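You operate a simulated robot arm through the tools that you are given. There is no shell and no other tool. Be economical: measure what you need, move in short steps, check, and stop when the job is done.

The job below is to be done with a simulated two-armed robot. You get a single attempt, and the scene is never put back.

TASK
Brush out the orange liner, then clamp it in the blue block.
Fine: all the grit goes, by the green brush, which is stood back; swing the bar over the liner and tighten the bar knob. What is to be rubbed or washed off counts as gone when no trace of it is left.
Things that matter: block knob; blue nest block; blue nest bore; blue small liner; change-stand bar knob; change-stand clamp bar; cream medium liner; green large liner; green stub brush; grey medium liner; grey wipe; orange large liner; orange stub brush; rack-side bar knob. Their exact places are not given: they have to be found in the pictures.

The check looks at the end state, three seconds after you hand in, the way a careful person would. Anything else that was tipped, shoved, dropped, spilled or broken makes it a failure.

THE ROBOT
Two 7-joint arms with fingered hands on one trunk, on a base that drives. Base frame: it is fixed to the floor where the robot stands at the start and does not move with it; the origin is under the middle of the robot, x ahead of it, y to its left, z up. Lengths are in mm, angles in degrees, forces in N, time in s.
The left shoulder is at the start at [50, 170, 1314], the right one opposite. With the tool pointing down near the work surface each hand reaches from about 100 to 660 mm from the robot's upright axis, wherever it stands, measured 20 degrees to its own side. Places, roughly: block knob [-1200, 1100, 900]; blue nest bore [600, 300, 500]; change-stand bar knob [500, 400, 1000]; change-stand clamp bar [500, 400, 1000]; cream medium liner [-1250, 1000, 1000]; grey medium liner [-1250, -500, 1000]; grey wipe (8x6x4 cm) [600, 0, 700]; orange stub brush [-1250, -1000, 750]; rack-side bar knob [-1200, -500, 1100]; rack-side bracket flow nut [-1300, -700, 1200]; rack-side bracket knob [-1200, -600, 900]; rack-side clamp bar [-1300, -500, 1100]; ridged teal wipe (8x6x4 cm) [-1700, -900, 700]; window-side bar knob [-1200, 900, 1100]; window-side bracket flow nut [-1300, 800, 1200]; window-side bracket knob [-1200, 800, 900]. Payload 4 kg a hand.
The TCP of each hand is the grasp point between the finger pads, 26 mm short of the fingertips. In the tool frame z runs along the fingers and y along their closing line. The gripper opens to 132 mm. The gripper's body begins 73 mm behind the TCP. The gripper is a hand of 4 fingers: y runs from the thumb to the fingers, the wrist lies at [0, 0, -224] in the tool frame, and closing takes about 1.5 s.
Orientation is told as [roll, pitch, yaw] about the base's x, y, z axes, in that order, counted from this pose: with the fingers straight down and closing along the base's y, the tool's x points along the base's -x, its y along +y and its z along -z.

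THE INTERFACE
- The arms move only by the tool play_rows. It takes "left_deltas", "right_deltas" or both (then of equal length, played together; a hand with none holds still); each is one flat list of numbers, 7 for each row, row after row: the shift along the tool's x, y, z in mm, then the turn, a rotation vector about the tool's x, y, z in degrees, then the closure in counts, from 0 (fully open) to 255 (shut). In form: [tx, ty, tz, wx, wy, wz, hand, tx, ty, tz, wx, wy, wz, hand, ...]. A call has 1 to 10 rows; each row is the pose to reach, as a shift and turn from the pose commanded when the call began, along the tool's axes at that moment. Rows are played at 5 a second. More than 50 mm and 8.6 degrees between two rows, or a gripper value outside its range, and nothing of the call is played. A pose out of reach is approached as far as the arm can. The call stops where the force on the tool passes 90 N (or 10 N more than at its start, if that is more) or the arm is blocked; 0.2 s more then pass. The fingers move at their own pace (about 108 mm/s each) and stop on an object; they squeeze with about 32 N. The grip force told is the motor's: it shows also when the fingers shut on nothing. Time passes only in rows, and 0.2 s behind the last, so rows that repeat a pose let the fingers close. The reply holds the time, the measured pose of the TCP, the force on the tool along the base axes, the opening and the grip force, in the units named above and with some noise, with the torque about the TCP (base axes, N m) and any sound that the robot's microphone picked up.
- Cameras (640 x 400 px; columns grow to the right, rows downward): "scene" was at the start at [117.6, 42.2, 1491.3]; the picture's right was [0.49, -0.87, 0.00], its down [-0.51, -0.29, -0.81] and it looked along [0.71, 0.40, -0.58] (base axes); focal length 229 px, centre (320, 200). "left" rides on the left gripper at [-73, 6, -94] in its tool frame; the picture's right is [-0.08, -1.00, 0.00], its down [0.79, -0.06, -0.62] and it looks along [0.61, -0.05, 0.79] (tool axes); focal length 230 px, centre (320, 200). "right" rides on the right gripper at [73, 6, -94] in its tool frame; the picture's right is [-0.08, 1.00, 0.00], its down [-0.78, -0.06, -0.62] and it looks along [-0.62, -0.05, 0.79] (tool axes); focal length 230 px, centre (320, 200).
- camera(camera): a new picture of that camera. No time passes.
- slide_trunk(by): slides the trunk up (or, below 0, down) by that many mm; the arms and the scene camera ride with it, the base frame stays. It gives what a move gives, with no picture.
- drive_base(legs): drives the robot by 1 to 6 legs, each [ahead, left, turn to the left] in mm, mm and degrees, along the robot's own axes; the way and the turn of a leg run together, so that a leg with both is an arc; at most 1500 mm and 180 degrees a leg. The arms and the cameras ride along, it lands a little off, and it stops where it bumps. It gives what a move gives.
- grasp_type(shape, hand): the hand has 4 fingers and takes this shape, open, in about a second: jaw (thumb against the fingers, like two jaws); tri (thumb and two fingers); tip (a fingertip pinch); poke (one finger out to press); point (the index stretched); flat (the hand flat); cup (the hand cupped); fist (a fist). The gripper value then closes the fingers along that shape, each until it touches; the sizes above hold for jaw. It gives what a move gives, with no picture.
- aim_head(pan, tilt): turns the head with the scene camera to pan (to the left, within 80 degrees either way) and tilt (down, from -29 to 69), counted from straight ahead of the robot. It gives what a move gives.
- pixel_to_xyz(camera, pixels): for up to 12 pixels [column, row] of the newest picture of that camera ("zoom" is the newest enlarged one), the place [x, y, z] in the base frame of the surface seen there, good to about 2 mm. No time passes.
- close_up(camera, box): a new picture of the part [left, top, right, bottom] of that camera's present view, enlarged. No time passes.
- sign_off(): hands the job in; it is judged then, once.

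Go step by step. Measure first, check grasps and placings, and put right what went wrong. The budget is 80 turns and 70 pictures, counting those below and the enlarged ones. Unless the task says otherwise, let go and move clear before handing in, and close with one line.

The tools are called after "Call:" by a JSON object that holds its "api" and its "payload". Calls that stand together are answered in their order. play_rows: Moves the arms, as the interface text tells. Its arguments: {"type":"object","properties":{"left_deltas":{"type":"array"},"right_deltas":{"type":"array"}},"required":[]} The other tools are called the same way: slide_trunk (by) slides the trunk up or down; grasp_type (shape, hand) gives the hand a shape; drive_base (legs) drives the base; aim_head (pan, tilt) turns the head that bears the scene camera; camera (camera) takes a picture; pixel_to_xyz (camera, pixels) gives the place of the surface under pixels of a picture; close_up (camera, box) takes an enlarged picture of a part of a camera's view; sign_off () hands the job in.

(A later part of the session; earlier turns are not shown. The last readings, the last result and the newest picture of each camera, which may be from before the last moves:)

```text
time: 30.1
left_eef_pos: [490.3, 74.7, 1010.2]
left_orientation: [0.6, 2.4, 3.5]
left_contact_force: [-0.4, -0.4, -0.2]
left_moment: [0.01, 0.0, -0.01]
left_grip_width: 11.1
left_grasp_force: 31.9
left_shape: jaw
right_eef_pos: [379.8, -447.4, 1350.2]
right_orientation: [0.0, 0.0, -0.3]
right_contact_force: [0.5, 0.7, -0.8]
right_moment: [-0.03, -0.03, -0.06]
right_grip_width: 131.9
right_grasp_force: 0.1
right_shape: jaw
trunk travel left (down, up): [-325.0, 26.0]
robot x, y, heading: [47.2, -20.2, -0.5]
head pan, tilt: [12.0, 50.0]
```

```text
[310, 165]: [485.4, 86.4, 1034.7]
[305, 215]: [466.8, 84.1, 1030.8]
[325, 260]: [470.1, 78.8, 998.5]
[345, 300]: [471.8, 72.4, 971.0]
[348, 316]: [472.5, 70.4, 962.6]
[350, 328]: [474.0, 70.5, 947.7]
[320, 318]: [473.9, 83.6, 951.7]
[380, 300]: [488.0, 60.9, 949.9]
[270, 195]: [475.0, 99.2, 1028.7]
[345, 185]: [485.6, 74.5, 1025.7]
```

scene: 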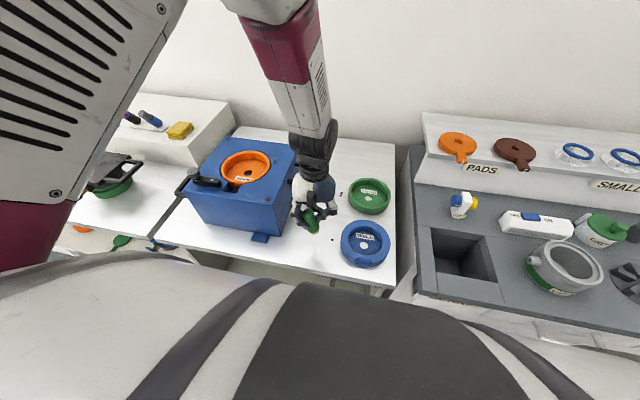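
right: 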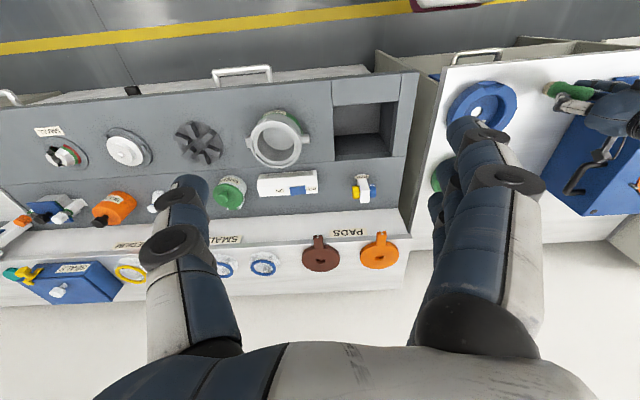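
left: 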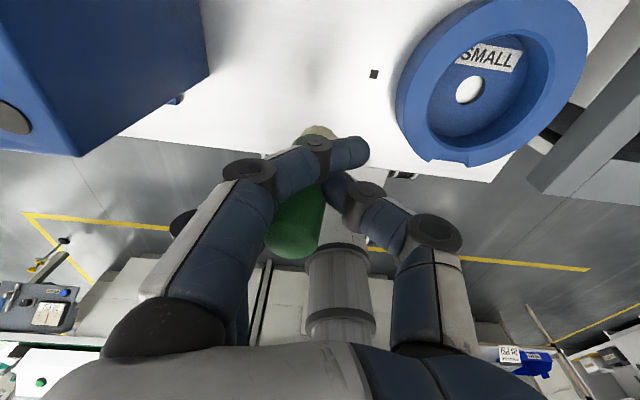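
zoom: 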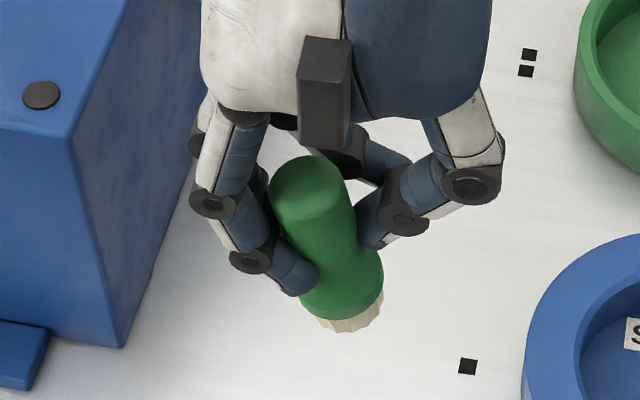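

The brush still leans about 5°. I'll add that tilt and descend most of the way.

Call:
{"api": "play_rows", "payload": {"left_deltas": [2, 0, 35, -2, 0.8, 0, 255, 4, 0, 70, -4, 1.5, 0, 255, 4, 0, 70, -5, 1.5, 0, 255, 4, 0, 70, -5, 1.5, 0, 255]}}

Call:
{"api": "close_up", "payload": {"camera": "scene", "box": [270, 185, 350, 265]}}

Call:
{"api": "camera", "payload": {"camera": "left"}}

Call:
{"api": "pixel_to_xyz", "payload": {"camera": "left", "pixels": [[292, 248], [275, 240], [310, 243], [292, 235], [295, 225], [292, 254], [318, 130], [330, 132], [306, 132]]}}

```text
time: 31.1
left_eef_pos: [486.9, 84.6, 937.2]
left_orientation: [6.4, 3.9, 4.4]
left_contact_force: [-0.4, -0.1, -1.0]
left_moment: [-0.02, 0.0, 0.0]
left_grip_width: 11.0
left_grasp_force: 32.6
left_shape: jaw
right_eef_pos: [380.7, -446.8, 1348.8]
right_orientation: [0.0, 0.0, -0.4]
right_contact_force: [0.0, 0.3, 0.5]
right_moment: [0.01, 0.0, 0.01]
right_grip_width: 131.7
right_grasp_force: 0.1
right_shape: jaw
trunk travel left (down, up): [-325.0, 26.0]
robot x, y, heading: [49.6, -22.0, -0.4]
head pan, tilt: [12.0, 50.0]
```

```text
5.00 times, centred on (310, 225) of scene
```

zoom: 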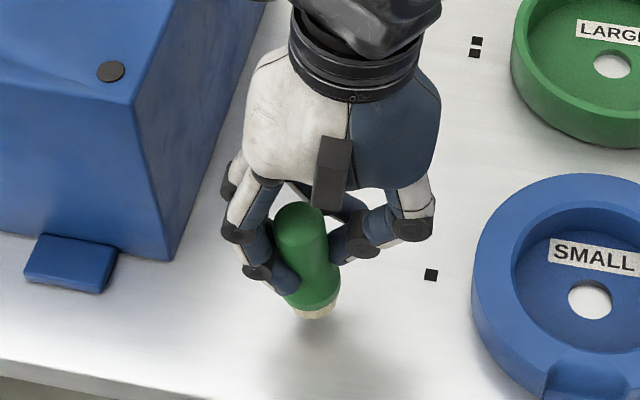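

```text
33 pictures are left
```

left: 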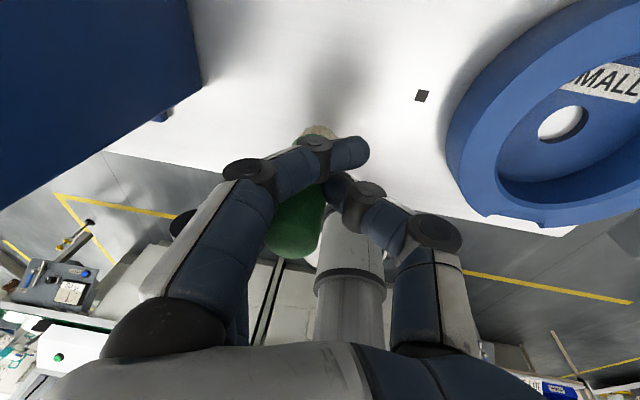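

```text
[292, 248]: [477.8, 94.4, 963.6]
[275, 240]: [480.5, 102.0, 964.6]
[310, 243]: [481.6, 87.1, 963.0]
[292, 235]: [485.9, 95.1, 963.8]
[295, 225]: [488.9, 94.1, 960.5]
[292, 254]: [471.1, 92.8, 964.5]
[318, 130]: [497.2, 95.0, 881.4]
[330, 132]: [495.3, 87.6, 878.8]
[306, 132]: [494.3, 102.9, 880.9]
```

The brush is now upright at (480,95), 21 mm above the surface. I'll shift −13 in y and lower until contact.

Call:
{"api": "play_rows", "payload": {"left_deltas": [0, -8, 2, 0, 0, 0, 255, 0, -15, 8, 0, 0, 0, 255, 0, -15, 14, 0, 0, 0, 255, 0, -15, 18, 0, 0, 0, 255, 0, -15, 20, 0, 0, 0, 255, 0, -15, 20, 0, 0, 0, 255]}}

Call:
{"api": "close_up", "payload": {"camera": "scene", "box": [270, 185, 350, 265]}}

Call:
{"api": "camera", "payload": {"camera": "left"}}

Call:
{"api": "pixel_to_xyz", "payload": {"camera": "left", "pixels": [[292, 248], [275, 240], [310, 243], [292, 235], [295, 225], [292, 254], [318, 130], [330, 132], [306, 132]]}}

```text
time: 32.5
left_eef_pos: [488.1, 78.1, 916.5]
left_orientation: [6.8, 3.8, 4.6]
left_contact_force: [2.3, -2.6, 10.9]
left_moment: [0.0, 0.05, 0.01]
left_grip_width: 10.9
left_grasp_force: 31.9
left_shape: jaw
right_eef_pos: [380.2, -447.3, 1350.4]
right_orientation: [0.0, 0.1, -0.3]
right_contact_force: [-0.4, 0.2, -0.6]
right_moment: [-0.04, -0.01, 0.0]
right_grip_width: 131.8
right_grasp_force: 0.0
right_shape: jaw
trunk travel left (down, up): [-325.0, 26.0]
robot x, y, heading: [43.6, -20.8, -0.2]
head pan, tilt: [12.0, 50.0]
```

```text
5.00 times, centred on (310, 225) of scene
```

zoom: 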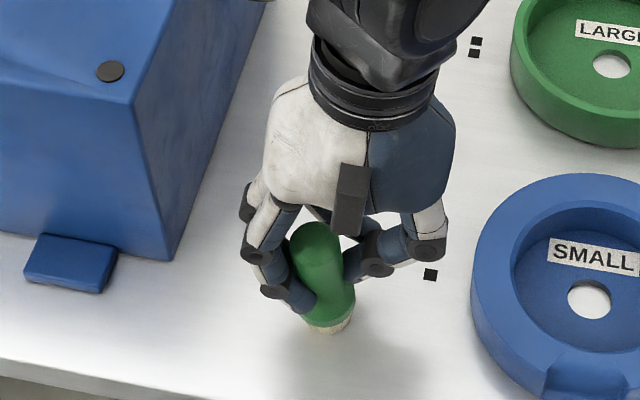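

```text
31 pictures are left
```

left: 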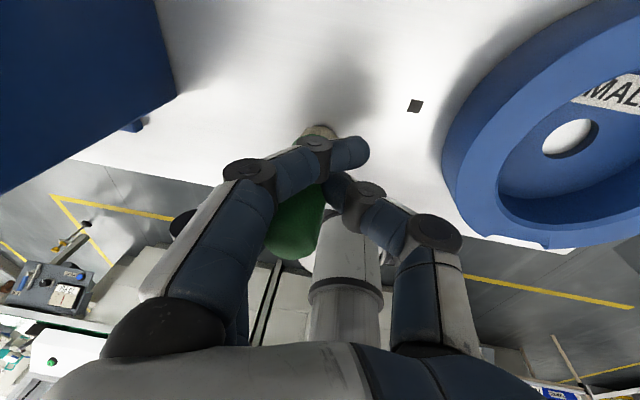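

```text
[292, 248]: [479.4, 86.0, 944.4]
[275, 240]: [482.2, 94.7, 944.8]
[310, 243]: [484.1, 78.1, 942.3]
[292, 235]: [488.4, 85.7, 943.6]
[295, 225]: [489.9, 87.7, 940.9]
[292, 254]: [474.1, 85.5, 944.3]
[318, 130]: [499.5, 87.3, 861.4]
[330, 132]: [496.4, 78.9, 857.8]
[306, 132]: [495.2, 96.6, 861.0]
```

Contact is 11 N and the top is at z 944, so the brush stands at about (482,87). I'll open gently.

Call:
{"api": "play_rows", "payload": {"left_deltas": [0, 0, -1, 0, 0, 0, 235, 0, 0, -1, 0, 0, 0, 215, 0, 0, -1, 0, 0, 0, 195, 0, 0, -1, 0, 0, 0, 175, 0, 0, -1, 0, 0, 0, 150, 0, 0, -1, 0, 0, 0, 125, 0, 0, -1, 0, 0, 0, 100, 0, 0, -1, 0, 0, 0, 80, 0, 0, -1, 0, 0, 0, 80]}}

Call:
{"api": "camera", "payload": {"camera": "left"}}

```text
time: 34.5
left_eef_pos: [483.6, 78.6, 912.8]
left_orientation: [6.9, 4.5, 4.6]
left_contact_force: [0.2, 0.9, -0.5]
left_moment: [0.01, 0.01, -0.02]
left_grip_width: 90.2
left_grasp_force: 0.1
left_shape: jaw
right_eef_pos: [380.7, -446.8, 1350.3]
right_orientation: [-0.1, -0.1, -0.3]
right_contact_force: [-0.6, 0.8, -0.6]
right_moment: [0.0, 0.0, 0.0]
right_grip_width: 132.1
right_grasp_force: 0.2
right_shape: jaw
trunk travel left (down, up): [-325.0, 26.0]
robot x, y, heading: [46.8, -23.1, -0.1]
head pan, tilt: [12.0, 50.0]
```

```text
30 pictures are left
```

left: 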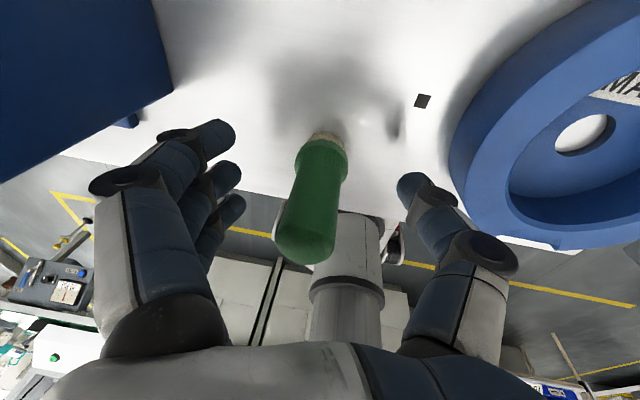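

The brush stands free between the open fingers. I'll rise clear.

Call:
{"api": "play_rows", "payload": {"left_deltas": [0, 0, -30, 0, 0, 0, 80, 0, 0, -65, 0, 0, 0, 80, 0, 0, -105, 0, 0, 0, 80, 0, 0, -150, 0, 0, 0, 80, 0, 0, -195, 0, 0, 0, 80, 0, 0, -195, 0, 0, 0, 80]}}

Call:
{"api": "drive_base", "payload": {"legs": [[0, 210, 0]]}}

Call:
{"api": "aim_head", "payload": {"pan": 20, "tilt": 50}}

Call:
{"api": "camera", "payload": {"camera": "scene"}}

Call:
{"api": "camera", "payload": {"camera": "left"}}

```text
time: 35.9
left_eef_pos: [493.2, 43.3, 1108.5]
left_orientation: [4.9, 5.2, 3.1]
left_contact_force: [-0.6, -0.3, 0.1]
left_moment: [0.0, 0.03, 0.0]
left_grip_width: 90.2
left_grasp_force: 0.0
left_shape: jaw
right_eef_pos: [380.7, -447.4, 1349.8]
right_orientation: [0.0, 0.0, -0.4]
right_contact_force: [-0.4, 0.1, -0.1]
right_moment: [-0.02, 0.04, 0.0]
right_grip_width: 132.0
right_grasp_force: 0.0
right_shape: jaw
trunk travel left (down, up): [-325.0, 26.0]
robot x, y, heading: [48.1, -20.1, -0.3]
head pan, tilt: [12.0, 50.0]
```

```text
time: 38.4
left_eef_pos: [496.4, 251.9, 1112.8]
left_orientation: [4.7, 4.5, 2.7]
left_contact_force: [0.1, 0.3, -0.7]
left_moment: [0.0, -0.02, 0.05]
left_grip_width: 90.0
left_grasp_force: 0.2
left_shape: jaw
right_eef_pos: [380.7, -236.4, 1350.0]
right_orientation: [0.0, -0.1, -0.4]
right_contact_force: [0.9, 0.9, 1.1]
right_moment: [0.01, 0.0, -0.02]
right_grip_width: 131.7
right_grasp_force: 0.1
right_shape: jaw
trunk travel left (down, up): [-325.0, 26.0]
robot x, y, heading: [50.5, 192.0, -0.4]
head pan, tilt: [12.0, 50.0]
```

```text
time: 39.1
left_eef_pos: [497.7, 252.4, 1113.9]
left_orientation: [4.5, 4.5, 3.0]
left_contact_force: [-0.2, 0.3, 0.1]
left_moment: [0.0, 0.0, 0.02]
left_grip_width: 90.0
left_grasp_force: 0.0
left_shape: jaw
right_eef_pos: [381.2, -236.5, 1349.6]
right_orientation: [0.0, 0.0, -0.4]
right_contact_force: [1.0, 0.4, -0.2]
right_moment: [-0.02, 0.01, 0.0]
right_grip_width: 132.0
right_grasp_force: 0.1
right_shape: jaw
trunk travel left (down, up): [-325.0, 26.0]
robot x, y, heading: [48.3, 190.5, -0.2]
head pan, tilt: [20.0, 50.0]
```

```text
29 pictures are left
```

scene: 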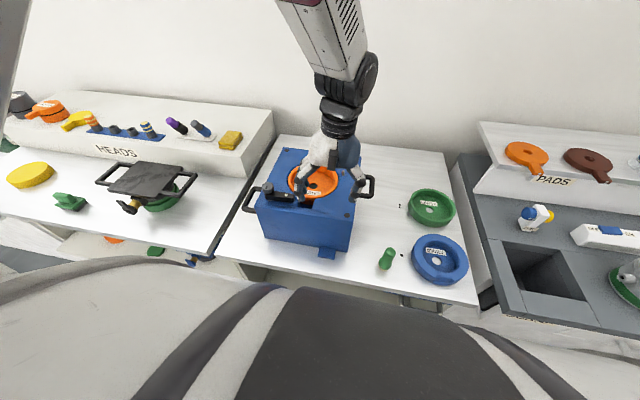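

```text
28 pictures are left
```

left: 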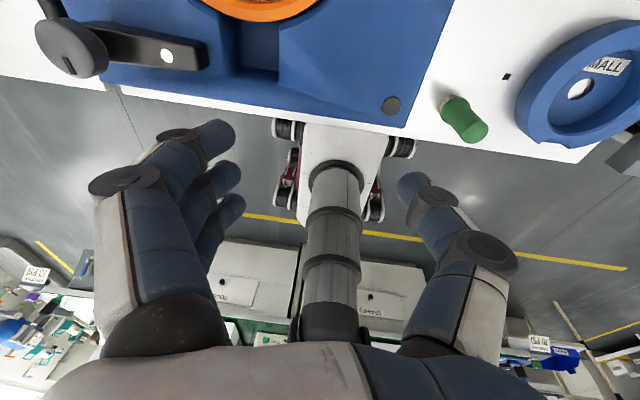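

The brush stands at scene pixel (386,258). I'll measure the bar and knob from both cameras.

Call:
{"api": "close_up", "payload": {"camera": "scene", "box": [245, 165, 325, 215]}}

Call:
{"api": "pixel_to_xyz", "payload": {"camera": "left", "pixels": [[72, 47], [40, 38], [106, 60], [75, 20], [165, 55], [204, 55], [110, 36], [205, 68], [185, 40], [185, 68], [250, 40], [120, 60]]}}

```text
8.00 times, centred on (285, 190) of scene
```

zoom: 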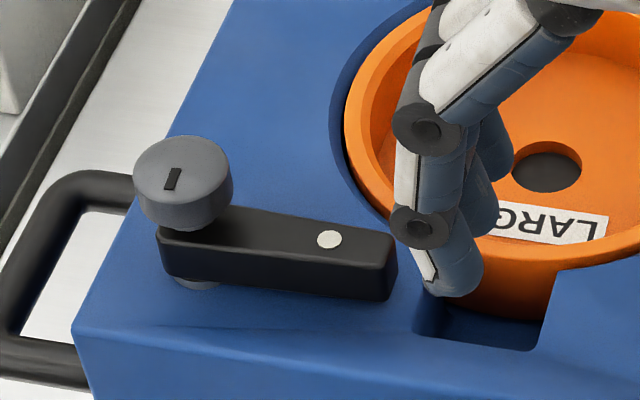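

```text
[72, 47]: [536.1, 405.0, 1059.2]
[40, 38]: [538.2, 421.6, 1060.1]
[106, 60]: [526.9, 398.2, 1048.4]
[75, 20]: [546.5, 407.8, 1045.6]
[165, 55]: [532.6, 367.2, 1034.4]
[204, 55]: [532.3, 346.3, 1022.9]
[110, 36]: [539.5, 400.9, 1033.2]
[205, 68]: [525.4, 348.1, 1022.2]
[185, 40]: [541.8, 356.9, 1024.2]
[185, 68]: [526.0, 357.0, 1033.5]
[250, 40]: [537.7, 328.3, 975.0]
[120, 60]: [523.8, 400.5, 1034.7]
```

I need a more exact bar length and rim distance, so I'll measure those in the zoom.

Call:
{"api": "pixel_to_xyz", "payload": {"camera": "zoom", "pixels": [[183, 165], [137, 175], [230, 180], [185, 139], [392, 238], [385, 270], [395, 295], [240, 208], [329, 239], [355, 130], [385, 215], [197, 284]]}}

Call:
{"api": "pixel_to_xyz", "payload": {"camera": "scene", "pixels": [[314, 188], [311, 186], [317, 186], [314, 184], [292, 190], [289, 183]]}}

```text
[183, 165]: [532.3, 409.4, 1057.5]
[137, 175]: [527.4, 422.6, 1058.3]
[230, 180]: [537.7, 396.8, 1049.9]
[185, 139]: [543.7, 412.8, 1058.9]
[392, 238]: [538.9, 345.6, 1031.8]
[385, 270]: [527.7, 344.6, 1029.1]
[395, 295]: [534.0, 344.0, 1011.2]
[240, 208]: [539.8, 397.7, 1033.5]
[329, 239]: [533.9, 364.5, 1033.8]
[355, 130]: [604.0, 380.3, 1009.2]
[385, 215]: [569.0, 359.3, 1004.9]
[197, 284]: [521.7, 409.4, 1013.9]
```

```text
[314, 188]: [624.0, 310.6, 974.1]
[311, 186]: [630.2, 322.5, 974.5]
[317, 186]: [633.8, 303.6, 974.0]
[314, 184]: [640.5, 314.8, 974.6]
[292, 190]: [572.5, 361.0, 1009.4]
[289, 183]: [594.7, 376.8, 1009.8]
```

Pivot is at about (534,409), bar end at y 345, liner centre at (632,314), so the bar must swing about +46°. I'll shape the hand to poke and see where the finger is.

Call:
{"api": "grasp_type", "payload": {"shape": "poke", "hand": "left"}}

Call:
{"api": "camera", "payload": {"camera": "left"}}

```text
time: 40.0
left_eef_pos: [497.6, 252.1, 1113.8]
left_orientation: [4.4, 4.5, 3.0]
left_contact_force: [0.7, -0.3, -0.1]
left_moment: [0.0, -0.02, -0.03]
left_grip_width: 0.0
left_grasp_force: 0.0
left_shape: poke
right_eef_pos: [380.8, -236.7, 1350.0]
right_orientation: [0.0, 0.0, -0.4]
right_contact_force: [-0.6, -0.1, -0.5]
right_moment: [0.02, 0.0, -0.01]
right_grip_width: 131.7
right_grasp_force: 0.1
right_shape: jaw
trunk travel left (down, up): [-325.0, 26.0]
robot x, y, heading: [48.8, 186.4, -0.4]
head pan, tilt: [20.0, 50.0]
```

```text
26 pictures are left
```

left: 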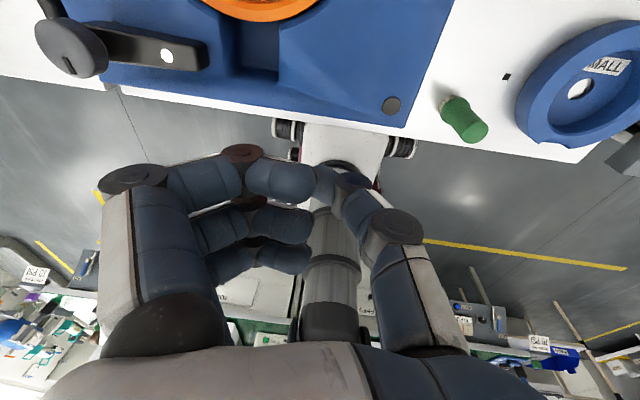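

The poke shape doesn't show an outstretched finger. I'll try point.

Call:
{"api": "grasp_type", "payload": {"shape": "point", "hand": "left"}}

Call:
{"api": "camera", "payload": {"camera": "left"}}

Call:
{"api": "close_up", "payload": {"camera": "scene", "box": [245, 115, 405, 215]}}

```text
time: 40.9
left_eef_pos: [498.0, 252.0, 1113.5]
left_orientation: [4.4, 4.4, 2.9]
left_contact_force: [-0.2, 0.7, -0.2]
left_moment: [-0.01, 0.03, -0.02]
left_grip_width: 126.4
left_grasp_force: 0.1
left_shape: point
right_eef_pos: [381.1, -237.4, 1349.4]
right_orientation: [0.0, 0.0, -0.4]
right_contact_force: [0.5, 0.1, 0.5]
right_moment: [-0.01, -0.03, -0.01]
right_grip_width: 132.0
right_grasp_force: 0.0
right_shape: jaw
trunk travel left (down, up): [-325.0, 26.0]
robot x, y, heading: [48.3, 188.6, -0.4]
head pan, tilt: [20.0, 50.0]
```

```text
25 pictures are left
```

left: 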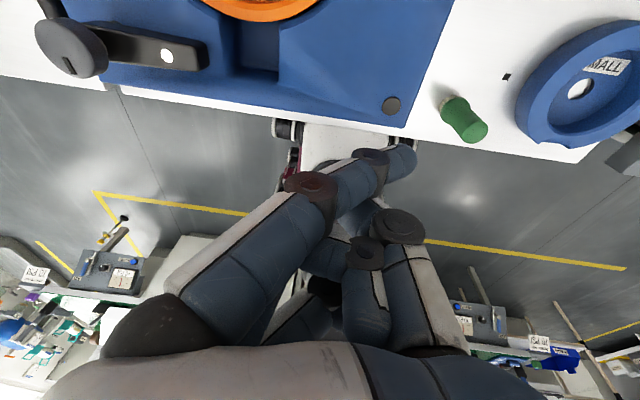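

```text
4.00 times, centred on (325, 165) of scene
```

zoom: 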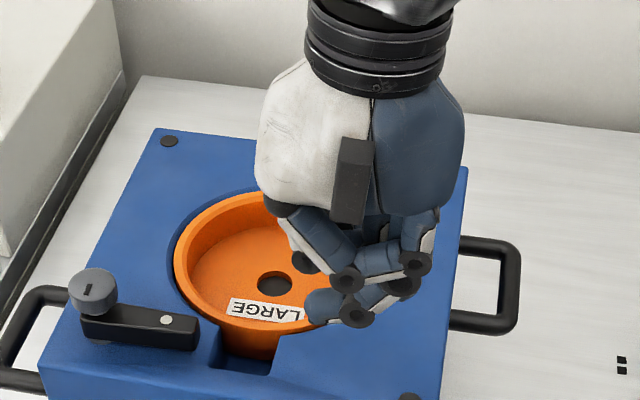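

The index stretches out diagonally. I'll measure its tip.

Call:
{"api": "pixel_to_xyz", "payload": {"camera": "left", "pixels": [[410, 150], [413, 165], [400, 165], [398, 150], [370, 165], [350, 165], [310, 190], [400, 225], [362, 255]]}}

Call:
{"api": "pixel_to_xyz", "payload": {"camera": "zoom", "pixels": [[325, 310], [355, 315], [375, 300], [400, 285], [345, 280], [415, 262], [315, 318]]}}

```text
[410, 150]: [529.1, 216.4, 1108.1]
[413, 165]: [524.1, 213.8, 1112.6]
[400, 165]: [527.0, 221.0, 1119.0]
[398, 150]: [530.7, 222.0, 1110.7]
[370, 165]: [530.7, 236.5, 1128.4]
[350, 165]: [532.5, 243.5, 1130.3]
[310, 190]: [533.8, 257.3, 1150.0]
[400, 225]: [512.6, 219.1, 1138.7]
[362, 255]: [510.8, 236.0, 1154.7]
```

```text
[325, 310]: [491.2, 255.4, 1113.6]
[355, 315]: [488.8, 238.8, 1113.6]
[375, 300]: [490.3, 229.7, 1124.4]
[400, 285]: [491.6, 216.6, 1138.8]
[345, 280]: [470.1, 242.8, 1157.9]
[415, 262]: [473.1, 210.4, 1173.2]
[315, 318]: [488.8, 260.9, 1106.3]
```

Those tips are awkward. I'll use the closed jaw instead and measure its foremost fingertip.

Call:
{"api": "grasp_type", "payload": {"shape": "jaw", "hand": "left"}}

Call:
{"api": "play_rows", "payload": {"left_deltas": [8, 10, -3, 2, -2, 1, 255, 16, 20, -6, 4, -4, 2, 255, 25, 30, -10, 4.4, -4.4, 3, 255, 25, 40, -10, 4.4, -4.4, 3, 255, 25, 40, -10, 4.4, -4.4, 3, 255, 25, 40, -10, 4.4, -4.4, 3, 255, 25, 40, -10, 4.4, -4.4, 3, 255, 25, 40, -10, 4.4, -4.4, 3, 255, 25, 40, -10, 4.4, -4.4, 3, 255]}}

Call:
{"api": "camera", "payload": {"camera": "left"}}

```text
time: 41.8
left_eef_pos: [497.6, 251.5, 1113.2]
left_orientation: [4.3, 4.5, 2.9]
left_contact_force: [-0.2, -0.8, 0.0]
left_moment: [-0.01, 0.0, -0.01]
left_grip_width: 131.8
left_grasp_force: 0.0
left_shape: jaw
right_eef_pos: [380.1, -236.0, 1348.9]
right_orientation: [0.0, 0.0, -0.4]
right_contact_force: [0.4, -0.5, -0.2]
right_moment: [-0.01, -0.02, 0.03]
right_grip_width: 132.0
right_grasp_force: 0.1
right_shape: jaw
trunk travel left (down, up): [-325.0, 26.0]
robot x, y, heading: [48.6, 191.5, -0.5]
head pan, tilt: [20.0, 50.0]
```

```text
time: 43.8
left_eef_pos: [471.9, 290.0, 1127.1]
left_orientation: [-0.5, 0.7, -0.2]
left_contact_force: [-0.2, 0.3, 0.1]
left_moment: [-0.03, 0.01, 0.02]
left_grip_width: 0.0
left_grasp_force: 31.8
left_shape: jaw
right_eef_pos: [380.4, -236.4, 1350.4]
right_orientation: [0.1, 0.0, -0.4]
right_contact_force: [0.4, 0.1, -0.3]
right_moment: [0.02, 0.04, 0.0]
right_grip_width: 131.9
right_grasp_force: 0.2
right_shape: jaw
trunk travel left (down, up): [-325.0, 26.0]
robot x, y, heading: [48.1, 191.6, -0.5]
head pan, tilt: [20.0, 50.0]
```

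```text
23 pictures are left
```

left: 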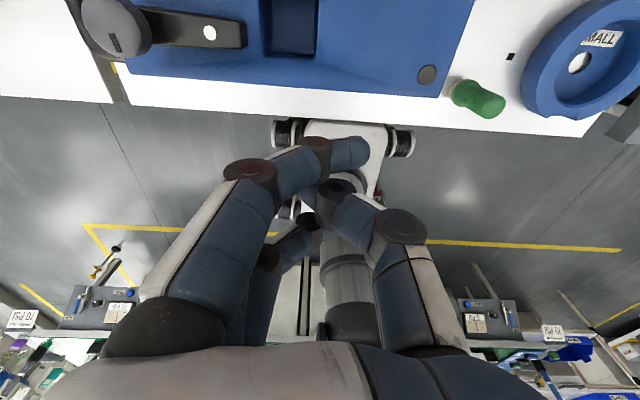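

I'll measure the front index finger's surface points.

Call:
{"api": "pixel_to_xyz", "payload": {"camera": "left", "pixels": [[355, 140], [350, 155], [335, 145], [362, 150], [318, 143], [290, 165], [250, 172], [370, 205], [335, 185], [297, 240]]}}

Call:
{"api": "close_up", "payload": {"camera": "scene", "box": [245, 115, 405, 215]}}

```text
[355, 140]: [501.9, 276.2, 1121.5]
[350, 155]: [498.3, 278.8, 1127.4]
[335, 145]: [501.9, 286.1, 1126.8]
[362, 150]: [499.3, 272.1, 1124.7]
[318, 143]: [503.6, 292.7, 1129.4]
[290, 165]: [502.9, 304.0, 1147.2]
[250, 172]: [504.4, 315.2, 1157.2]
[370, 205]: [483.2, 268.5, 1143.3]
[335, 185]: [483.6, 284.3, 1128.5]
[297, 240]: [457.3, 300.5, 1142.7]
```

```text
4.00 times, centred on (325, 165) of scene
```

zoom: 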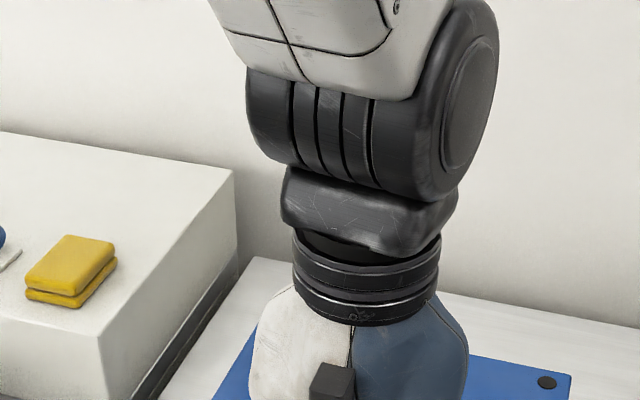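

The index front lies 30 mm ahead of the TCP and its underside is about 19 mm below it. I'll go beside the bar, lower to TCP z 1036 and stop before contact.

Call:
{"api": "play_rows", "payload": {"left_deltas": [5, 38, 0, 0, 0, 0, 255, 5, 75, 0, 0, 0, 0, 255, 5, 75, 45, 0, 0, 0, 255, 5, 75, 80, 0, 0, 0, 255, 5, 75, 91, 0, 0, 0, 255, 5, 75, 91, 0, 0, 0, 255]}}

Call:
{"api": "camera", "payload": {"camera": "left"}}

```text
time: 45.2
left_eef_pos: [468.0, 367.3, 1037.7]
left_orientation: [0.2, 0.2, -0.4]
left_contact_force: [-0.2, 0.1, -0.1]
left_moment: [-0.03, 0.0, -0.01]
left_grip_width: 0.0
left_grasp_force: 32.1
left_shape: jaw
right_eef_pos: [381.1, -236.3, 1350.4]
right_orientation: [-0.1, 0.0, -0.3]
right_contact_force: [0.4, -0.3, -0.8]
right_moment: [-0.01, -0.01, -0.02]
right_grip_width: 131.9
right_grasp_force: 0.0
right_shape: jaw
trunk travel left (down, up): [-325.0, 26.0]
robot x, y, heading: [48.3, 190.0, -0.6]
head pan, tilt: [20.0, 50.0]
```

```text
21 pictures are left
```

left: 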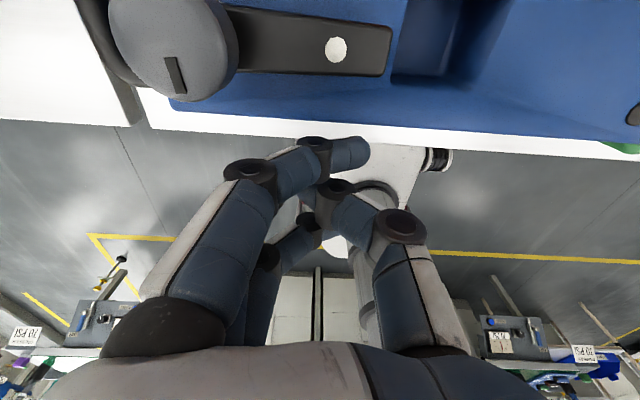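

The index is lined up beside the bar's end. I'll push +x slowly.

Call:
{"api": "play_rows", "payload": {"left_deltas": [-12, 0, 0, 0, 0, 0, 255, -22, 0, 0, 0, 0, 0, 255, -30, 0, 0, 0, 0, 0, 255, -37, 0, 0, 0, 0, 0, 255, -44, 0, 0, 0, 0, 0, 255, -50, 0, 0, 0, 0, 0, 255, -50, 0, 0, 0, 0, 0, 255]}}

Call:
{"api": "camera", "payload": {"camera": "left"}}

```text
time: 46.8
left_eef_pos: [516.3, 364.1, 1038.7]
left_orientation: [0.3, 0.0, -0.5]
left_contact_force: [-8.4, 2.1, 0.8]
left_moment: [0.05, 0.21, 0.12]
left_grip_width: 0.1
left_grasp_force: 32.0
left_shape: jaw
right_eef_pos: [379.4, -236.0, 1350.8]
right_orientation: [0.0, -0.1, -0.5]
right_contact_force: [-0.5, 0.7, 0.0]
right_moment: [-0.01, 0.0, -0.03]
right_grip_width: 131.8
right_grasp_force: 0.0
right_shape: jaw
trunk travel left (down, up): [-325.0, 26.0]
robot x, y, heading: [50.8, 188.5, -0.6]
head pan, tilt: [20.0, 50.0]
```

```text
20 pictures are left
```

left: 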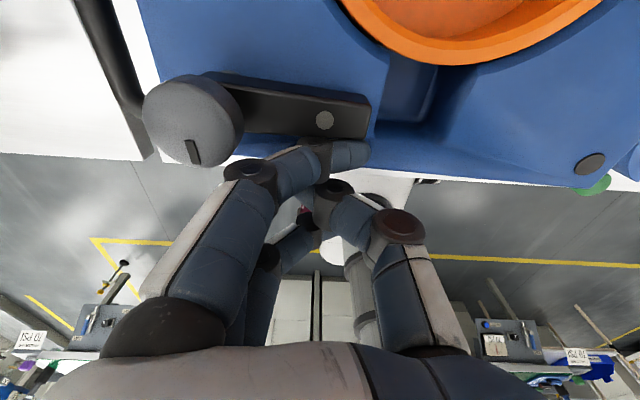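

There's 8 N of push. I'll measure the bar's angle.

Call:
{"api": "pixel_to_xyz", "payload": {"camera": "left", "pixels": [[325, 120], [365, 103], [368, 125], [250, 90], [250, 125], [195, 110], [350, 112]]}}

```text
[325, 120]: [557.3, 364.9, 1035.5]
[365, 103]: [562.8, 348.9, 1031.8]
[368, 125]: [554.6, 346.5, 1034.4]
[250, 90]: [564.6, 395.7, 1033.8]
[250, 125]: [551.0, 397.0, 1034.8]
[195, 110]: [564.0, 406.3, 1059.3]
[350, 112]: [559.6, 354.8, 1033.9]
```

The knob seems to have moved with the bar. I must check whether the whole block slid.

Call:
{"api": "pixel_to_xyz", "payload": {"camera": "left", "pixels": [[590, 163], [400, 38], [475, 55], [395, 115], [600, 185], [180, 140]]}}

Call:
{"api": "aim_head", "payload": {"pan": 15, "tilt": 50}}

Call:
{"api": "camera", "payload": {"camera": "scene"}}

Call:
{"api": "pixel_to_xyz", "payload": {"camera": "scene", "pixels": [[320, 249], [345, 214], [310, 180], [350, 150], [365, 180]]}}

```text
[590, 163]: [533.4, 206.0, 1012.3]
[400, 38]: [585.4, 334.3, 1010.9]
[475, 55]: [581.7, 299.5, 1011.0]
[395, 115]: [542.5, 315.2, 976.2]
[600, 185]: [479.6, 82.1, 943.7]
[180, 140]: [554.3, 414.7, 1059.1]
```

```text
time: 47.5
left_eef_pos: [515.1, 364.7, 1039.2]
left_orientation: [0.2, 0.2, -0.5]
left_contact_force: [-6.2, 1.2, -2.0]
left_moment: [0.07, 0.16, 0.12]
left_grip_width: 0.0
left_grasp_force: 31.9
left_shape: jaw
right_eef_pos: [379.1, -238.2, 1351.4]
right_orientation: [0.0, -0.1, -0.4]
right_contact_force: [-1.1, -0.1, 0.2]
right_moment: [0.01, -0.05, 0.0]
right_grip_width: 131.7
right_grasp_force: 0.0
right_shape: jaw
trunk travel left (down, up): [-325.0, 26.0]
robot x, y, heading: [46.3, 190.3, -0.5]
head pan, tilt: [15.0, 50.0]
```

```text
19 pictures are left
```

scene: 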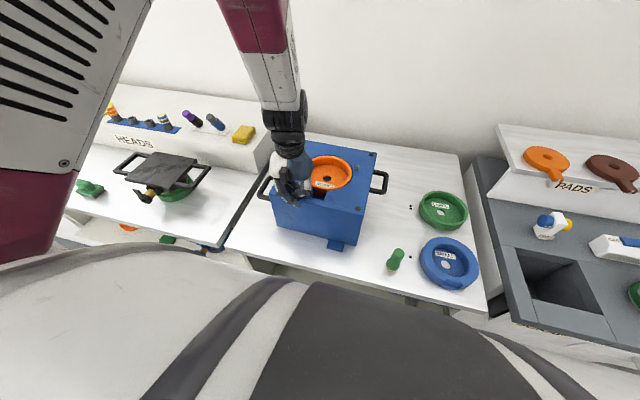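

```text
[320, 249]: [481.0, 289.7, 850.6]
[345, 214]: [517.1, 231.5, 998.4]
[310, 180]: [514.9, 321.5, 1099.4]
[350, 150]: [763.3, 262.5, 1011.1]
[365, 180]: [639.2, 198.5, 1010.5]
```

I'll measure the liner's hole and the block's edges now.

Call:
{"api": "close_up", "payload": {"camera": "scene", "box": [260, 135, 400, 255]}}

Call:
{"api": "pixel_to_xyz", "payload": {"camera": "zoom", "pixels": [[310, 205], [425, 175], [505, 88], [465, 350], [365, 385], [340, 370], [345, 395], [580, 225], [480, 145], [240, 70], [435, 345]]}}

```text
3.33 times, centred on (330, 195) of scene
```

zoom: 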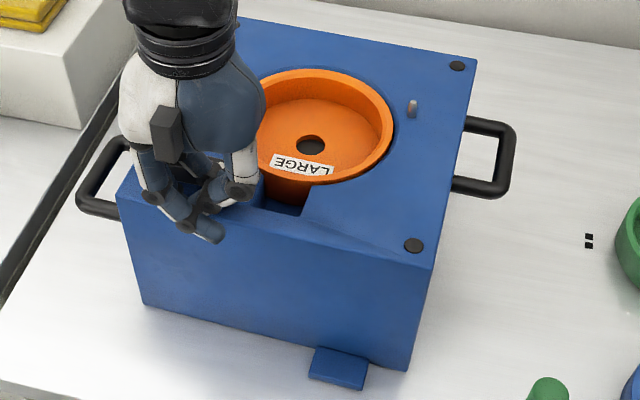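

```text
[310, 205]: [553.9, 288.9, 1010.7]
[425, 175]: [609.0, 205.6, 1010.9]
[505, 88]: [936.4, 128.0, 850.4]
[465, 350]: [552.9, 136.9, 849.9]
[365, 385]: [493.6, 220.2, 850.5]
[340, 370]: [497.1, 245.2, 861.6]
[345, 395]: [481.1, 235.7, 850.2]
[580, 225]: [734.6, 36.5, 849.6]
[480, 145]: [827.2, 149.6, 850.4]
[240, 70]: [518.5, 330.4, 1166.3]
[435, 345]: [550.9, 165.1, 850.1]
```

Call:
{"api": "pixel_to_xyz", "payload": {"camera": "zoom", "pixels": [[311, 145], [311, 137], [311, 154], [300, 145], [322, 145], [412, 103], [414, 246], [457, 66], [395, 130], [325, 70]]}}

```text
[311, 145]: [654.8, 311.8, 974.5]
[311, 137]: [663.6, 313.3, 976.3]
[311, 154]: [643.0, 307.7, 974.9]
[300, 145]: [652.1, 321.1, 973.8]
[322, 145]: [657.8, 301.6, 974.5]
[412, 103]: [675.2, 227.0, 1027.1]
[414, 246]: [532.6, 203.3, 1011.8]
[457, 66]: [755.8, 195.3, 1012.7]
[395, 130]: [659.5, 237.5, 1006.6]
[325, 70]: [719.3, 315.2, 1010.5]
```

The block itself slid about 22 mm in +x because the bar is stiff. I'll back the left hand off and use the right hand on the block's right handle to pull it back and hold it, so I'm measuring the handle.

Call:
{"api": "pixel_to_xyz", "payload": {"camera": "zoom", "pixels": [[490, 124], [508, 130], [512, 150], [508, 170], [500, 188], [478, 187], [460, 183], [475, 120]]}}

Call:
{"api": "play_rows", "payload": {"left_deltas": [15, 0, 0, 0, 0, 0, 255, 35, 0, 0, 0, 0, 0, 255, 40, 0, -40, 0, 0, 0, 180, 40, 0, -80, 0, 0, 0, 80, 40, 0, -80, 0, 0, 0, 60, 40, 0, -80, 0, 0, 0, 60], "right_deltas": [-20, 30, 20, 0, 0, 0, 0, -40, 60, 40, 0, 0, 0, 0, -60, 90, 60, 0, 0, 0, 0, -80, 120, 80, 0, 0, 0, 0, -100, 150, 100, 0, 0, 0, 0, -120, 180, 120, 0, 0, 0, 0]}}

```text
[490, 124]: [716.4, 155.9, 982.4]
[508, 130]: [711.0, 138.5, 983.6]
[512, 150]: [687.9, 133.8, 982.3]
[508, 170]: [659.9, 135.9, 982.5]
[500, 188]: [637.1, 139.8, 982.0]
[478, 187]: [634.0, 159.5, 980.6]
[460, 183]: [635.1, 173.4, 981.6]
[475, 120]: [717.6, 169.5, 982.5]
```

```text
time: 48.9
left_eef_pos: [476.5, 367.5, 1117.0]
left_orientation: [0.1, 0.2, -0.4]
left_contact_force: [-0.2, 0.1, 0.1]
left_moment: [-0.05, 0.0, -0.04]
left_grip_width: 100.7
left_grasp_force: 0.1
left_shape: jaw
right_eef_pos: [505.3, -54.0, 1229.6]
right_orientation: [-0.1, 0.0, -0.5]
right_contact_force: [-0.9, -0.3, -0.4]
right_moment: [-0.02, -0.02, -0.01]
right_grip_width: 131.7
right_grasp_force: 0.0
right_shape: jaw
trunk travel left (down, up): [-325.0, 26.0]
robot x, y, heading: [50.1, 188.4, -0.6]
head pan, tilt: [15.0, 50.0]
```

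The handle bar runs along x at y≈136, z≈975, with a 35 mm gap to the block. I'll bring the right hand above it, partly closed.

Call:
{"api": "play_rows", "payload": {"right_deltas": [-25, 27, 20, 0, 0, 0, 60, -50, 54, 45, 0, 0, 0, 120, -75, 81, 70, 0, 0, 0, 163, -100, 108, 95, 0, 0, 0, 163, -125, 135, 120, 0, 0, 0, 163, -150, 162, 140, 0, 0, 0, 163, -173, 190, 165, 0, 0, 0, 163, -173, 190, 165, 0, 0, 0, 163]}}

Call:
{"api": "camera", "payload": {"camera": "right"}}

```text
time: 50.6
left_eef_pos: [475.8, 367.0, 1118.4]
left_orientation: [0.3, 0.3, -0.6]
left_contact_force: [-0.7, 0.6, -0.2]
left_moment: [0.0, -0.04, -0.01]
left_grip_width: 100.5
left_grasp_force: 0.1
left_shape: jaw
right_eef_pos: [676.7, 131.4, 1065.8]
right_orientation: [0.0, 0.0, -0.5]
right_contact_force: [-0.5, -0.6, -0.4]
right_moment: [0.0, 0.02, -0.01]
right_grip_width: 48.1
right_grasp_force: 0.0
right_shape: jaw
trunk travel left (down, up): [-325.0, 26.0]
robot x, y, heading: [46.8, 192.4, -0.4]
head pan, tilt: [15.0, 50.0]
```

```text
17 pictures are left
```

right: 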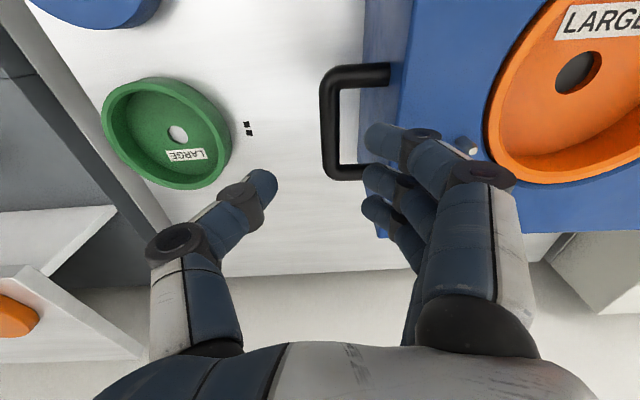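

Reach is fine. I'll measure the fingertips against the handle.

Call:
{"api": "pixel_to_xyz", "payload": {"camera": "right", "pixels": [[375, 138], [370, 177], [368, 208], [265, 185], [328, 100], [328, 120], [355, 170], [345, 75], [375, 73], [330, 150], [390, 130]]}}

```text
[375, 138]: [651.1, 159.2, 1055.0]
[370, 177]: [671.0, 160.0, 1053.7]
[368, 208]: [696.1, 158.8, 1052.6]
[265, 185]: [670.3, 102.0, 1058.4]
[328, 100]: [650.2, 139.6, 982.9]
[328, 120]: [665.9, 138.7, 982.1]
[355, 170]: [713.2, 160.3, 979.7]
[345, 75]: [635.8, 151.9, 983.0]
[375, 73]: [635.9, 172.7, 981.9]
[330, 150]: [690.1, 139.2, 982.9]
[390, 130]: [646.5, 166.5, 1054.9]
```

Call:
{"api": "pixel_to_xyz", "payload": {"camera": "right", "pixels": [[480, 172], [425, 133], [440, 150], [460, 148], [510, 180], [420, 160], [400, 200]]}}

```text
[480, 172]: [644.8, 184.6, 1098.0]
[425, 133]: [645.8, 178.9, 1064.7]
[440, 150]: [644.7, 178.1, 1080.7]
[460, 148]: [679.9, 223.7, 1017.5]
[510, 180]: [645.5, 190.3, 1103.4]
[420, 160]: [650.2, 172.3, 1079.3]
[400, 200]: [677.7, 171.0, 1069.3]
```

The handle gap is too tight for these fingers. Instead I'll close the right hand and press down on the block's front-right top to pin it; first I'll move above it.

Call:
{"api": "play_rows", "payload": {"right_deltas": [25, 10, -15, 0, 0, 0, 200, 50, 30, -15, 0, 0, 0, 255, 75, 55, -15, 0, 0, 0, 255, 102, 77, -15, 0, 0, 0, 255, 102, 77, -15, 0, 0, 0, 255, 102, 77, 10, 0, 0, 0, 255, 102, 77, 24, 0, 0, 0, 255, 102, 77, 24, 0, 0, 0, 255]}}

Call:
{"api": "camera", "payload": {"camera": "scene"}}

```text
time: 52.5
left_eef_pos: [476.3, 365.6, 1117.8]
left_orientation: [0.2, 0.2, -0.4]
left_contact_force: [-0.6, 0.1, -1.0]
left_moment: [-0.03, 0.02, -0.01]
left_grip_width: 100.8
left_grasp_force: 0.0
left_shape: jaw
right_eef_pos: [574.4, 210.7, 1041.5]
right_orientation: [0.0, 0.0, -0.5]
right_contact_force: [-0.4, -0.3, -0.5]
right_moment: [-0.01, -0.02, -0.04]
right_grip_width: 0.0
right_grasp_force: 31.8
right_shape: jaw
trunk travel left (down, up): [-325.0, 26.0]
robot x, y, heading: [52.5, 189.7, -0.5]
head pan, tilt: [15.0, 50.0]
```

```text
16 pictures are left
```

scene: 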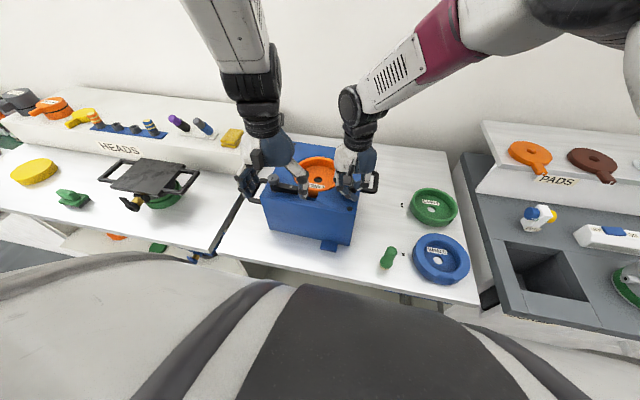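

The right fist is above the block's front-right. I'll press it down while the left hand, closed, comes down beside the bar.

Call:
{"api": "play_rows", "payload": {"left_deltas": [0, 0, 0, 0, 0, 0, 150, 0, 0, 0, 0, 0, 0, 255, 0, 0, 0, 0, 0, 0, 255, 0, 0, 0, 0, 0, 0, 255, 0, 0, 0, 0, 0, 0, 255, -5, 0, 30, 0, 0, 0, 255, -10, 0, 60, 0, 0, 0, 255, -10, 0, 80, 0, 0, 0, 255, -10, 0, 80, 0, 0, 0, 255], "right_deltas": [0, 0, 4, 0, 0, 0, 255, 0, 0, 8, 0, 0, 0, 255, 0, 0, 11, 0, 0, 0, 255, 0, 0, 13, 0, 0, 0, 255, 0, 0, 15, 0, 0, 0, 255, 0, 0, 16, 0, 0, 0, 255, 0, 0, 17, 0, 0, 0, 255, 0, 0, 17, 0, 0, 0, 255, 0, 0, 17, 0, 0, 0, 255]}}

```text
time: 54.1
left_eef_pos: [482.0, 364.5, 1056.4]
left_orientation: [0.3, 0.0, -0.5]
left_contact_force: [-0.1, 0.3, 0.0]
left_moment: [0.01, -0.02, -0.02]
left_grip_width: 0.2
left_grasp_force: 32.3
left_shape: jaw
right_eef_pos: [578.9, 211.4, 1036.0]
right_orientation: [0.6, -1.6, -0.8]
right_contact_force: [-8.6, -0.9, 53.4]
right_moment: [0.55, 0.44, 0.11]
right_grip_width: 0.0
right_grasp_force: 31.6
right_shape: jaw
trunk travel left (down, up): [-325.0, 26.0]
robot x, y, heading: [48.5, 187.0, -0.2]
head pan, tilt: [15.0, 50.0]
stopped in row 8 (right hand): the force on the tool passed its limit at 91 N (the readings are from after the stop); the commanded pose is now the measured one
```

The right hand presses with about 53 N. I'll now lower the left and push the bar, with the right hand holding.

Call:
{"api": "play_rows", "payload": {"left_deltas": [-5, 0, 10, 0, 0, 0, 255, -10, 0, 19, 0, 0, 0, 255, -20, 0, 19, 0, 0, 0, 255, -30, 0, 19, 0, 0, 0, 255, -36, 0, 19, 0, 0, 0, 255, -42, 0, 19, 0, 0, 0, 255, -47, 0, 19, 0, 0, 0, 255, -52, 0, 19, 0, 0, 0, 255, -56, 0, 19, 0, 0, 0, 255, -56, 0, 19, 0, 0, 0, 255], "right_deltas": [0, 0, 2, 0, 0, 0, 255, 0, 0, 4, 0, 0, 0, 255, 0, 0, 4, 0, 0, 0, 255, 0, 0, 4, 0, 0, 0, 255, 0, 0, 4, 0, 0, 0, 255, 0, 0, 4, 0, 0, 0, 255, 0, 0, 4, 0, 0, 0, 255, 0, 0, 4, 0, 0, 0, 255, 0, 0, 4, 0, 0, 0, 255, 0, 0, 4, 0, 0, 0, 255]}}

Call:
{"api": "camera", "payload": {"camera": "left"}}

```text
time: 56.3
left_eef_pos: [535.4, 363.7, 1039.1]
left_orientation: [0.2, 0.2, -0.4]
left_contact_force: [-29.6, 3.0, -5.5]
left_moment: [0.03, 0.94, 0.44]
left_grip_width: 0.1
left_grasp_force: 31.7
left_shape: jaw
right_eef_pos: [581.1, 211.9, 1035.8]
right_orientation: [0.5, -2.0, -0.6]
right_contact_force: [12.1, -3.5, 63.8]
right_moment: [0.51, -0.27, -0.17]
right_grip_width: 0.1
right_grasp_force: 32.4
right_shape: jaw
trunk travel left (down, up): [-325.0, 26.0]
robot x, y, heading: [48.1, 188.2, -0.5]
head pan, tilt: [15.0, 50.0]
```

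```text
15 pictures are left
```

left: 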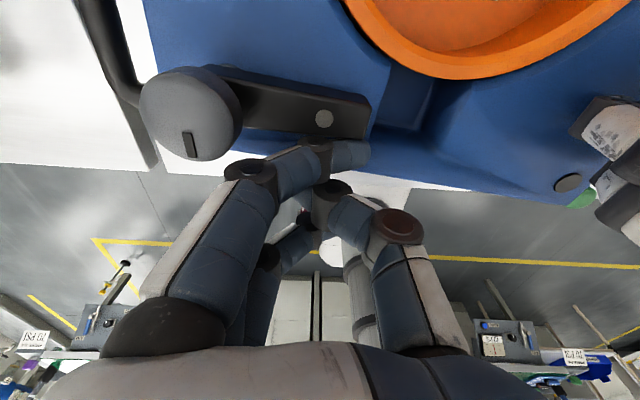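

At 30 N the bar still doesn't swing, so the knob must be tight. I'll measure the block's position.

Call:
{"api": "pixel_to_xyz", "payload": {"camera": "left", "pixels": [[568, 182], [325, 118], [366, 125], [255, 125], [190, 110], [155, 95], [235, 120], [190, 145]]}}

```text
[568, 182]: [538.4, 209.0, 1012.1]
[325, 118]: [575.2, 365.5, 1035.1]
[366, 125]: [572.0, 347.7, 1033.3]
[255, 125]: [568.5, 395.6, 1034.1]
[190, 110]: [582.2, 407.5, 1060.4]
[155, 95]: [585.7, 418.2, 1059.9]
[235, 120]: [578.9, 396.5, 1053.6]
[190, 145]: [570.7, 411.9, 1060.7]
```

The bar is still clamped by its knob, and the block yawed slightly. I'll keep pinning with the right hand, raise the left, and turn it to yaw −45 above the knob at about (578,408) to loosen it counterclockwise.

Call:
{"api": "play_rows", "payload": {"left_deltas": [20, 0, -20, 0, 0, 0, 200, 20, 0, -60, 0, 0, 8, 100, 10, 10, -91, 0, 0, 16, 60, -15, 25, -91, 0, 0, 24, 60, -43, 37, -91, 0, 0, 32, 60, -43, 37, -91, 0, 0, 40, 60, -43, 37, -91, 0, 0, 45, 60, -43, 37, -91, 0, 0, 45, 60]}}

Call:
{"api": "camera", "payload": {"camera": "left"}}

```text
time: 58.1
left_eef_pos: [582.3, 397.4, 1131.0]
left_orientation: [0.2, 0.1, -45.5]
left_contact_force: [-0.4, -0.4, 0.0]
left_moment: [0.0, 0.0, 0.01]
left_grip_width: 100.5
left_grasp_force: 0.1
left_shape: jaw
right_eef_pos: [582.1, 211.4, 1034.2]
right_orientation: [0.5, -1.9, -0.7]
right_contact_force: [-1.4, 0.3, 74.2]
right_moment: [0.93, -0.13, -0.02]
right_grip_width: 0.1
right_grasp_force: 32.3
right_shape: jaw
trunk travel left (down, up): [-325.0, 26.0]
robot x, y, heading: [48.5, 186.3, -0.4]
head pan, tilt: [15.0, 50.0]
```

```text
14 pictures are left
```

left: 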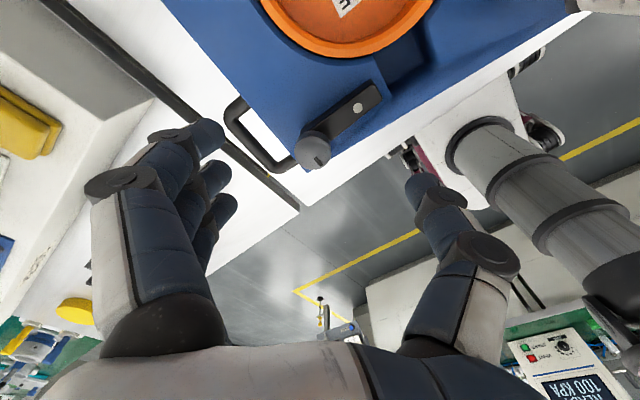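

Call:
{"api": "pixel_to_xyz", "payload": {"camera": "left", "pixels": [[314, 152], [300, 148], [327, 148], [314, 140], [314, 164], [358, 106], [380, 100], [285, 160]]}}

```text
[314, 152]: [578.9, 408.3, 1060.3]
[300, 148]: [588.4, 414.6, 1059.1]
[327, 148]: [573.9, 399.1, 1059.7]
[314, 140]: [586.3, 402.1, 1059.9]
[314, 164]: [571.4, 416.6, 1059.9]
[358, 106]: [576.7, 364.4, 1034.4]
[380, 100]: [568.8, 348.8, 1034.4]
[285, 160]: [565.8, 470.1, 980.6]
```

Knob centre is (579,408). I'll descend and close on it.

Call:
{"api": "play_rows", "payload": {"left_deltas": [5, 1, 30, 0, 0, 0, 60, 5, 1, 60, 0, 0, 0, 60, 5, 1, 74, 0, 0, 0, 60, 5, 1, 74, 0, 0, 0, 120, 5, 1, 74, 0, 0, 0, 255, 5, 1, 74, 0, 0, 0, 255, 5, 1, 74, 0, 0, 0, 255, 5, 1, 74, 0, 0, 0, 255, 5, 1, 74, 0, 0, 0, 255, 5, 1, 74, 0, 0, 0, 255]}}

Call:
{"api": "close_up", "payload": {"camera": "left", "box": [160, 20, 480, 260]}}

```text
time: 60.3
left_eef_pos: [578.5, 403.6, 1058.2]
left_orientation: [0.1, 0.2, -45.5]
left_contact_force: [0.4, 0.9, -1.2]
left_moment: [-0.19, 0.06, -0.02]
left_grip_width: 11.1
left_grasp_force: 31.9
left_shape: jaw
right_eef_pos: [581.9, 211.6, 1034.3]
right_orientation: [0.6, -2.0, -0.7]
right_contact_force: [-1.2, -1.4, 75.7]
right_moment: [0.94, -0.08, 0.02]
right_grip_width: 0.1
right_grasp_force: 31.5
right_shape: jaw
trunk travel left (down, up): [-325.0, 26.0]
robot x, y, heading: [50.0, 187.5, -0.4]
head pan, tilt: [15.0, 50.0]
```

```text
1.67 times, centred on (320, 140) of left
```

zoom: 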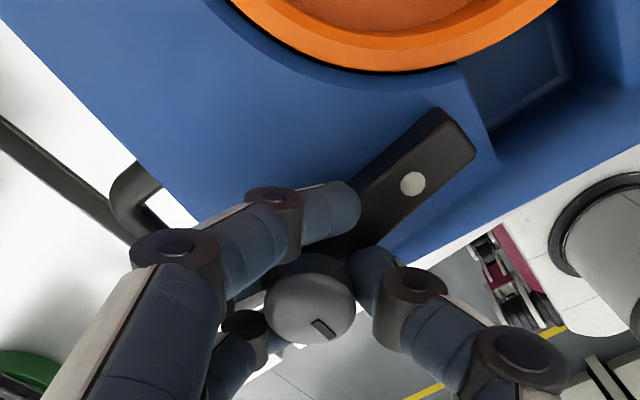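

The knob is gripped. I'll turn it counterclockwise by 40° about its axis.

Call:
{"api": "play_rows", "payload": {"left_deltas": [-0.5, 0.4, 0, 0, 0, -8, 255, -1, 0.9, 0, 0, 0, -16, 255, -1.4, 1.5, 0, 0, 0, -24, 255, -1.8, 2.1, 0, 0, 0, -32, 255, -2.1, 2.8, 0, 0, 0, -40, 255, -2.1, 2.8, 0, 0, 0, -40, 255]}}

Call:
{"api": "close_up", "payload": {"camera": "left", "box": [160, 20, 480, 260]}}

```text
time: 61.7
left_eef_pos: [580.7, 405.7, 1057.0]
left_orientation: [0.3, 0.1, -5.4]
left_contact_force: [-19.2, 3.3, 16.5]
left_moment: [-0.18, 0.29, -0.76]
left_grip_width: 10.2
left_grasp_force: 32.3
left_shape: jaw
right_eef_pos: [581.5, 210.9, 1035.2]
right_orientation: [0.5, -2.2, -0.8]
right_contact_force: [13.0, -0.6, 61.5]
right_moment: [0.76, -0.38, -0.17]
right_grip_width: 0.0
right_grasp_force: 32.1
right_shape: jaw
trunk travel left (down, up): [-325.0, 26.0]
robot x, y, heading: [48.1, 190.0, -0.2]
head pan, tilt: [15.0, 50.0]
```

```text
1.67 times, centred on (320, 140) of left
```

zoom: 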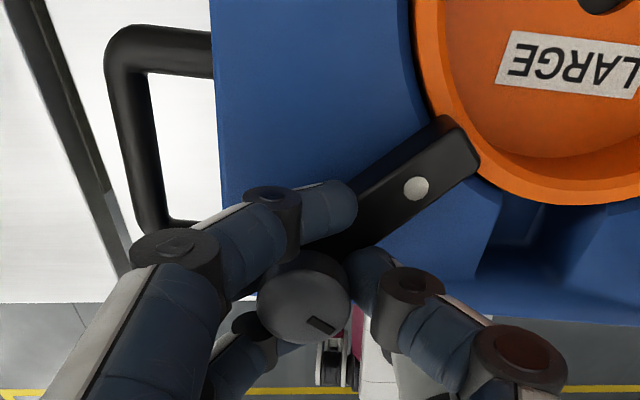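

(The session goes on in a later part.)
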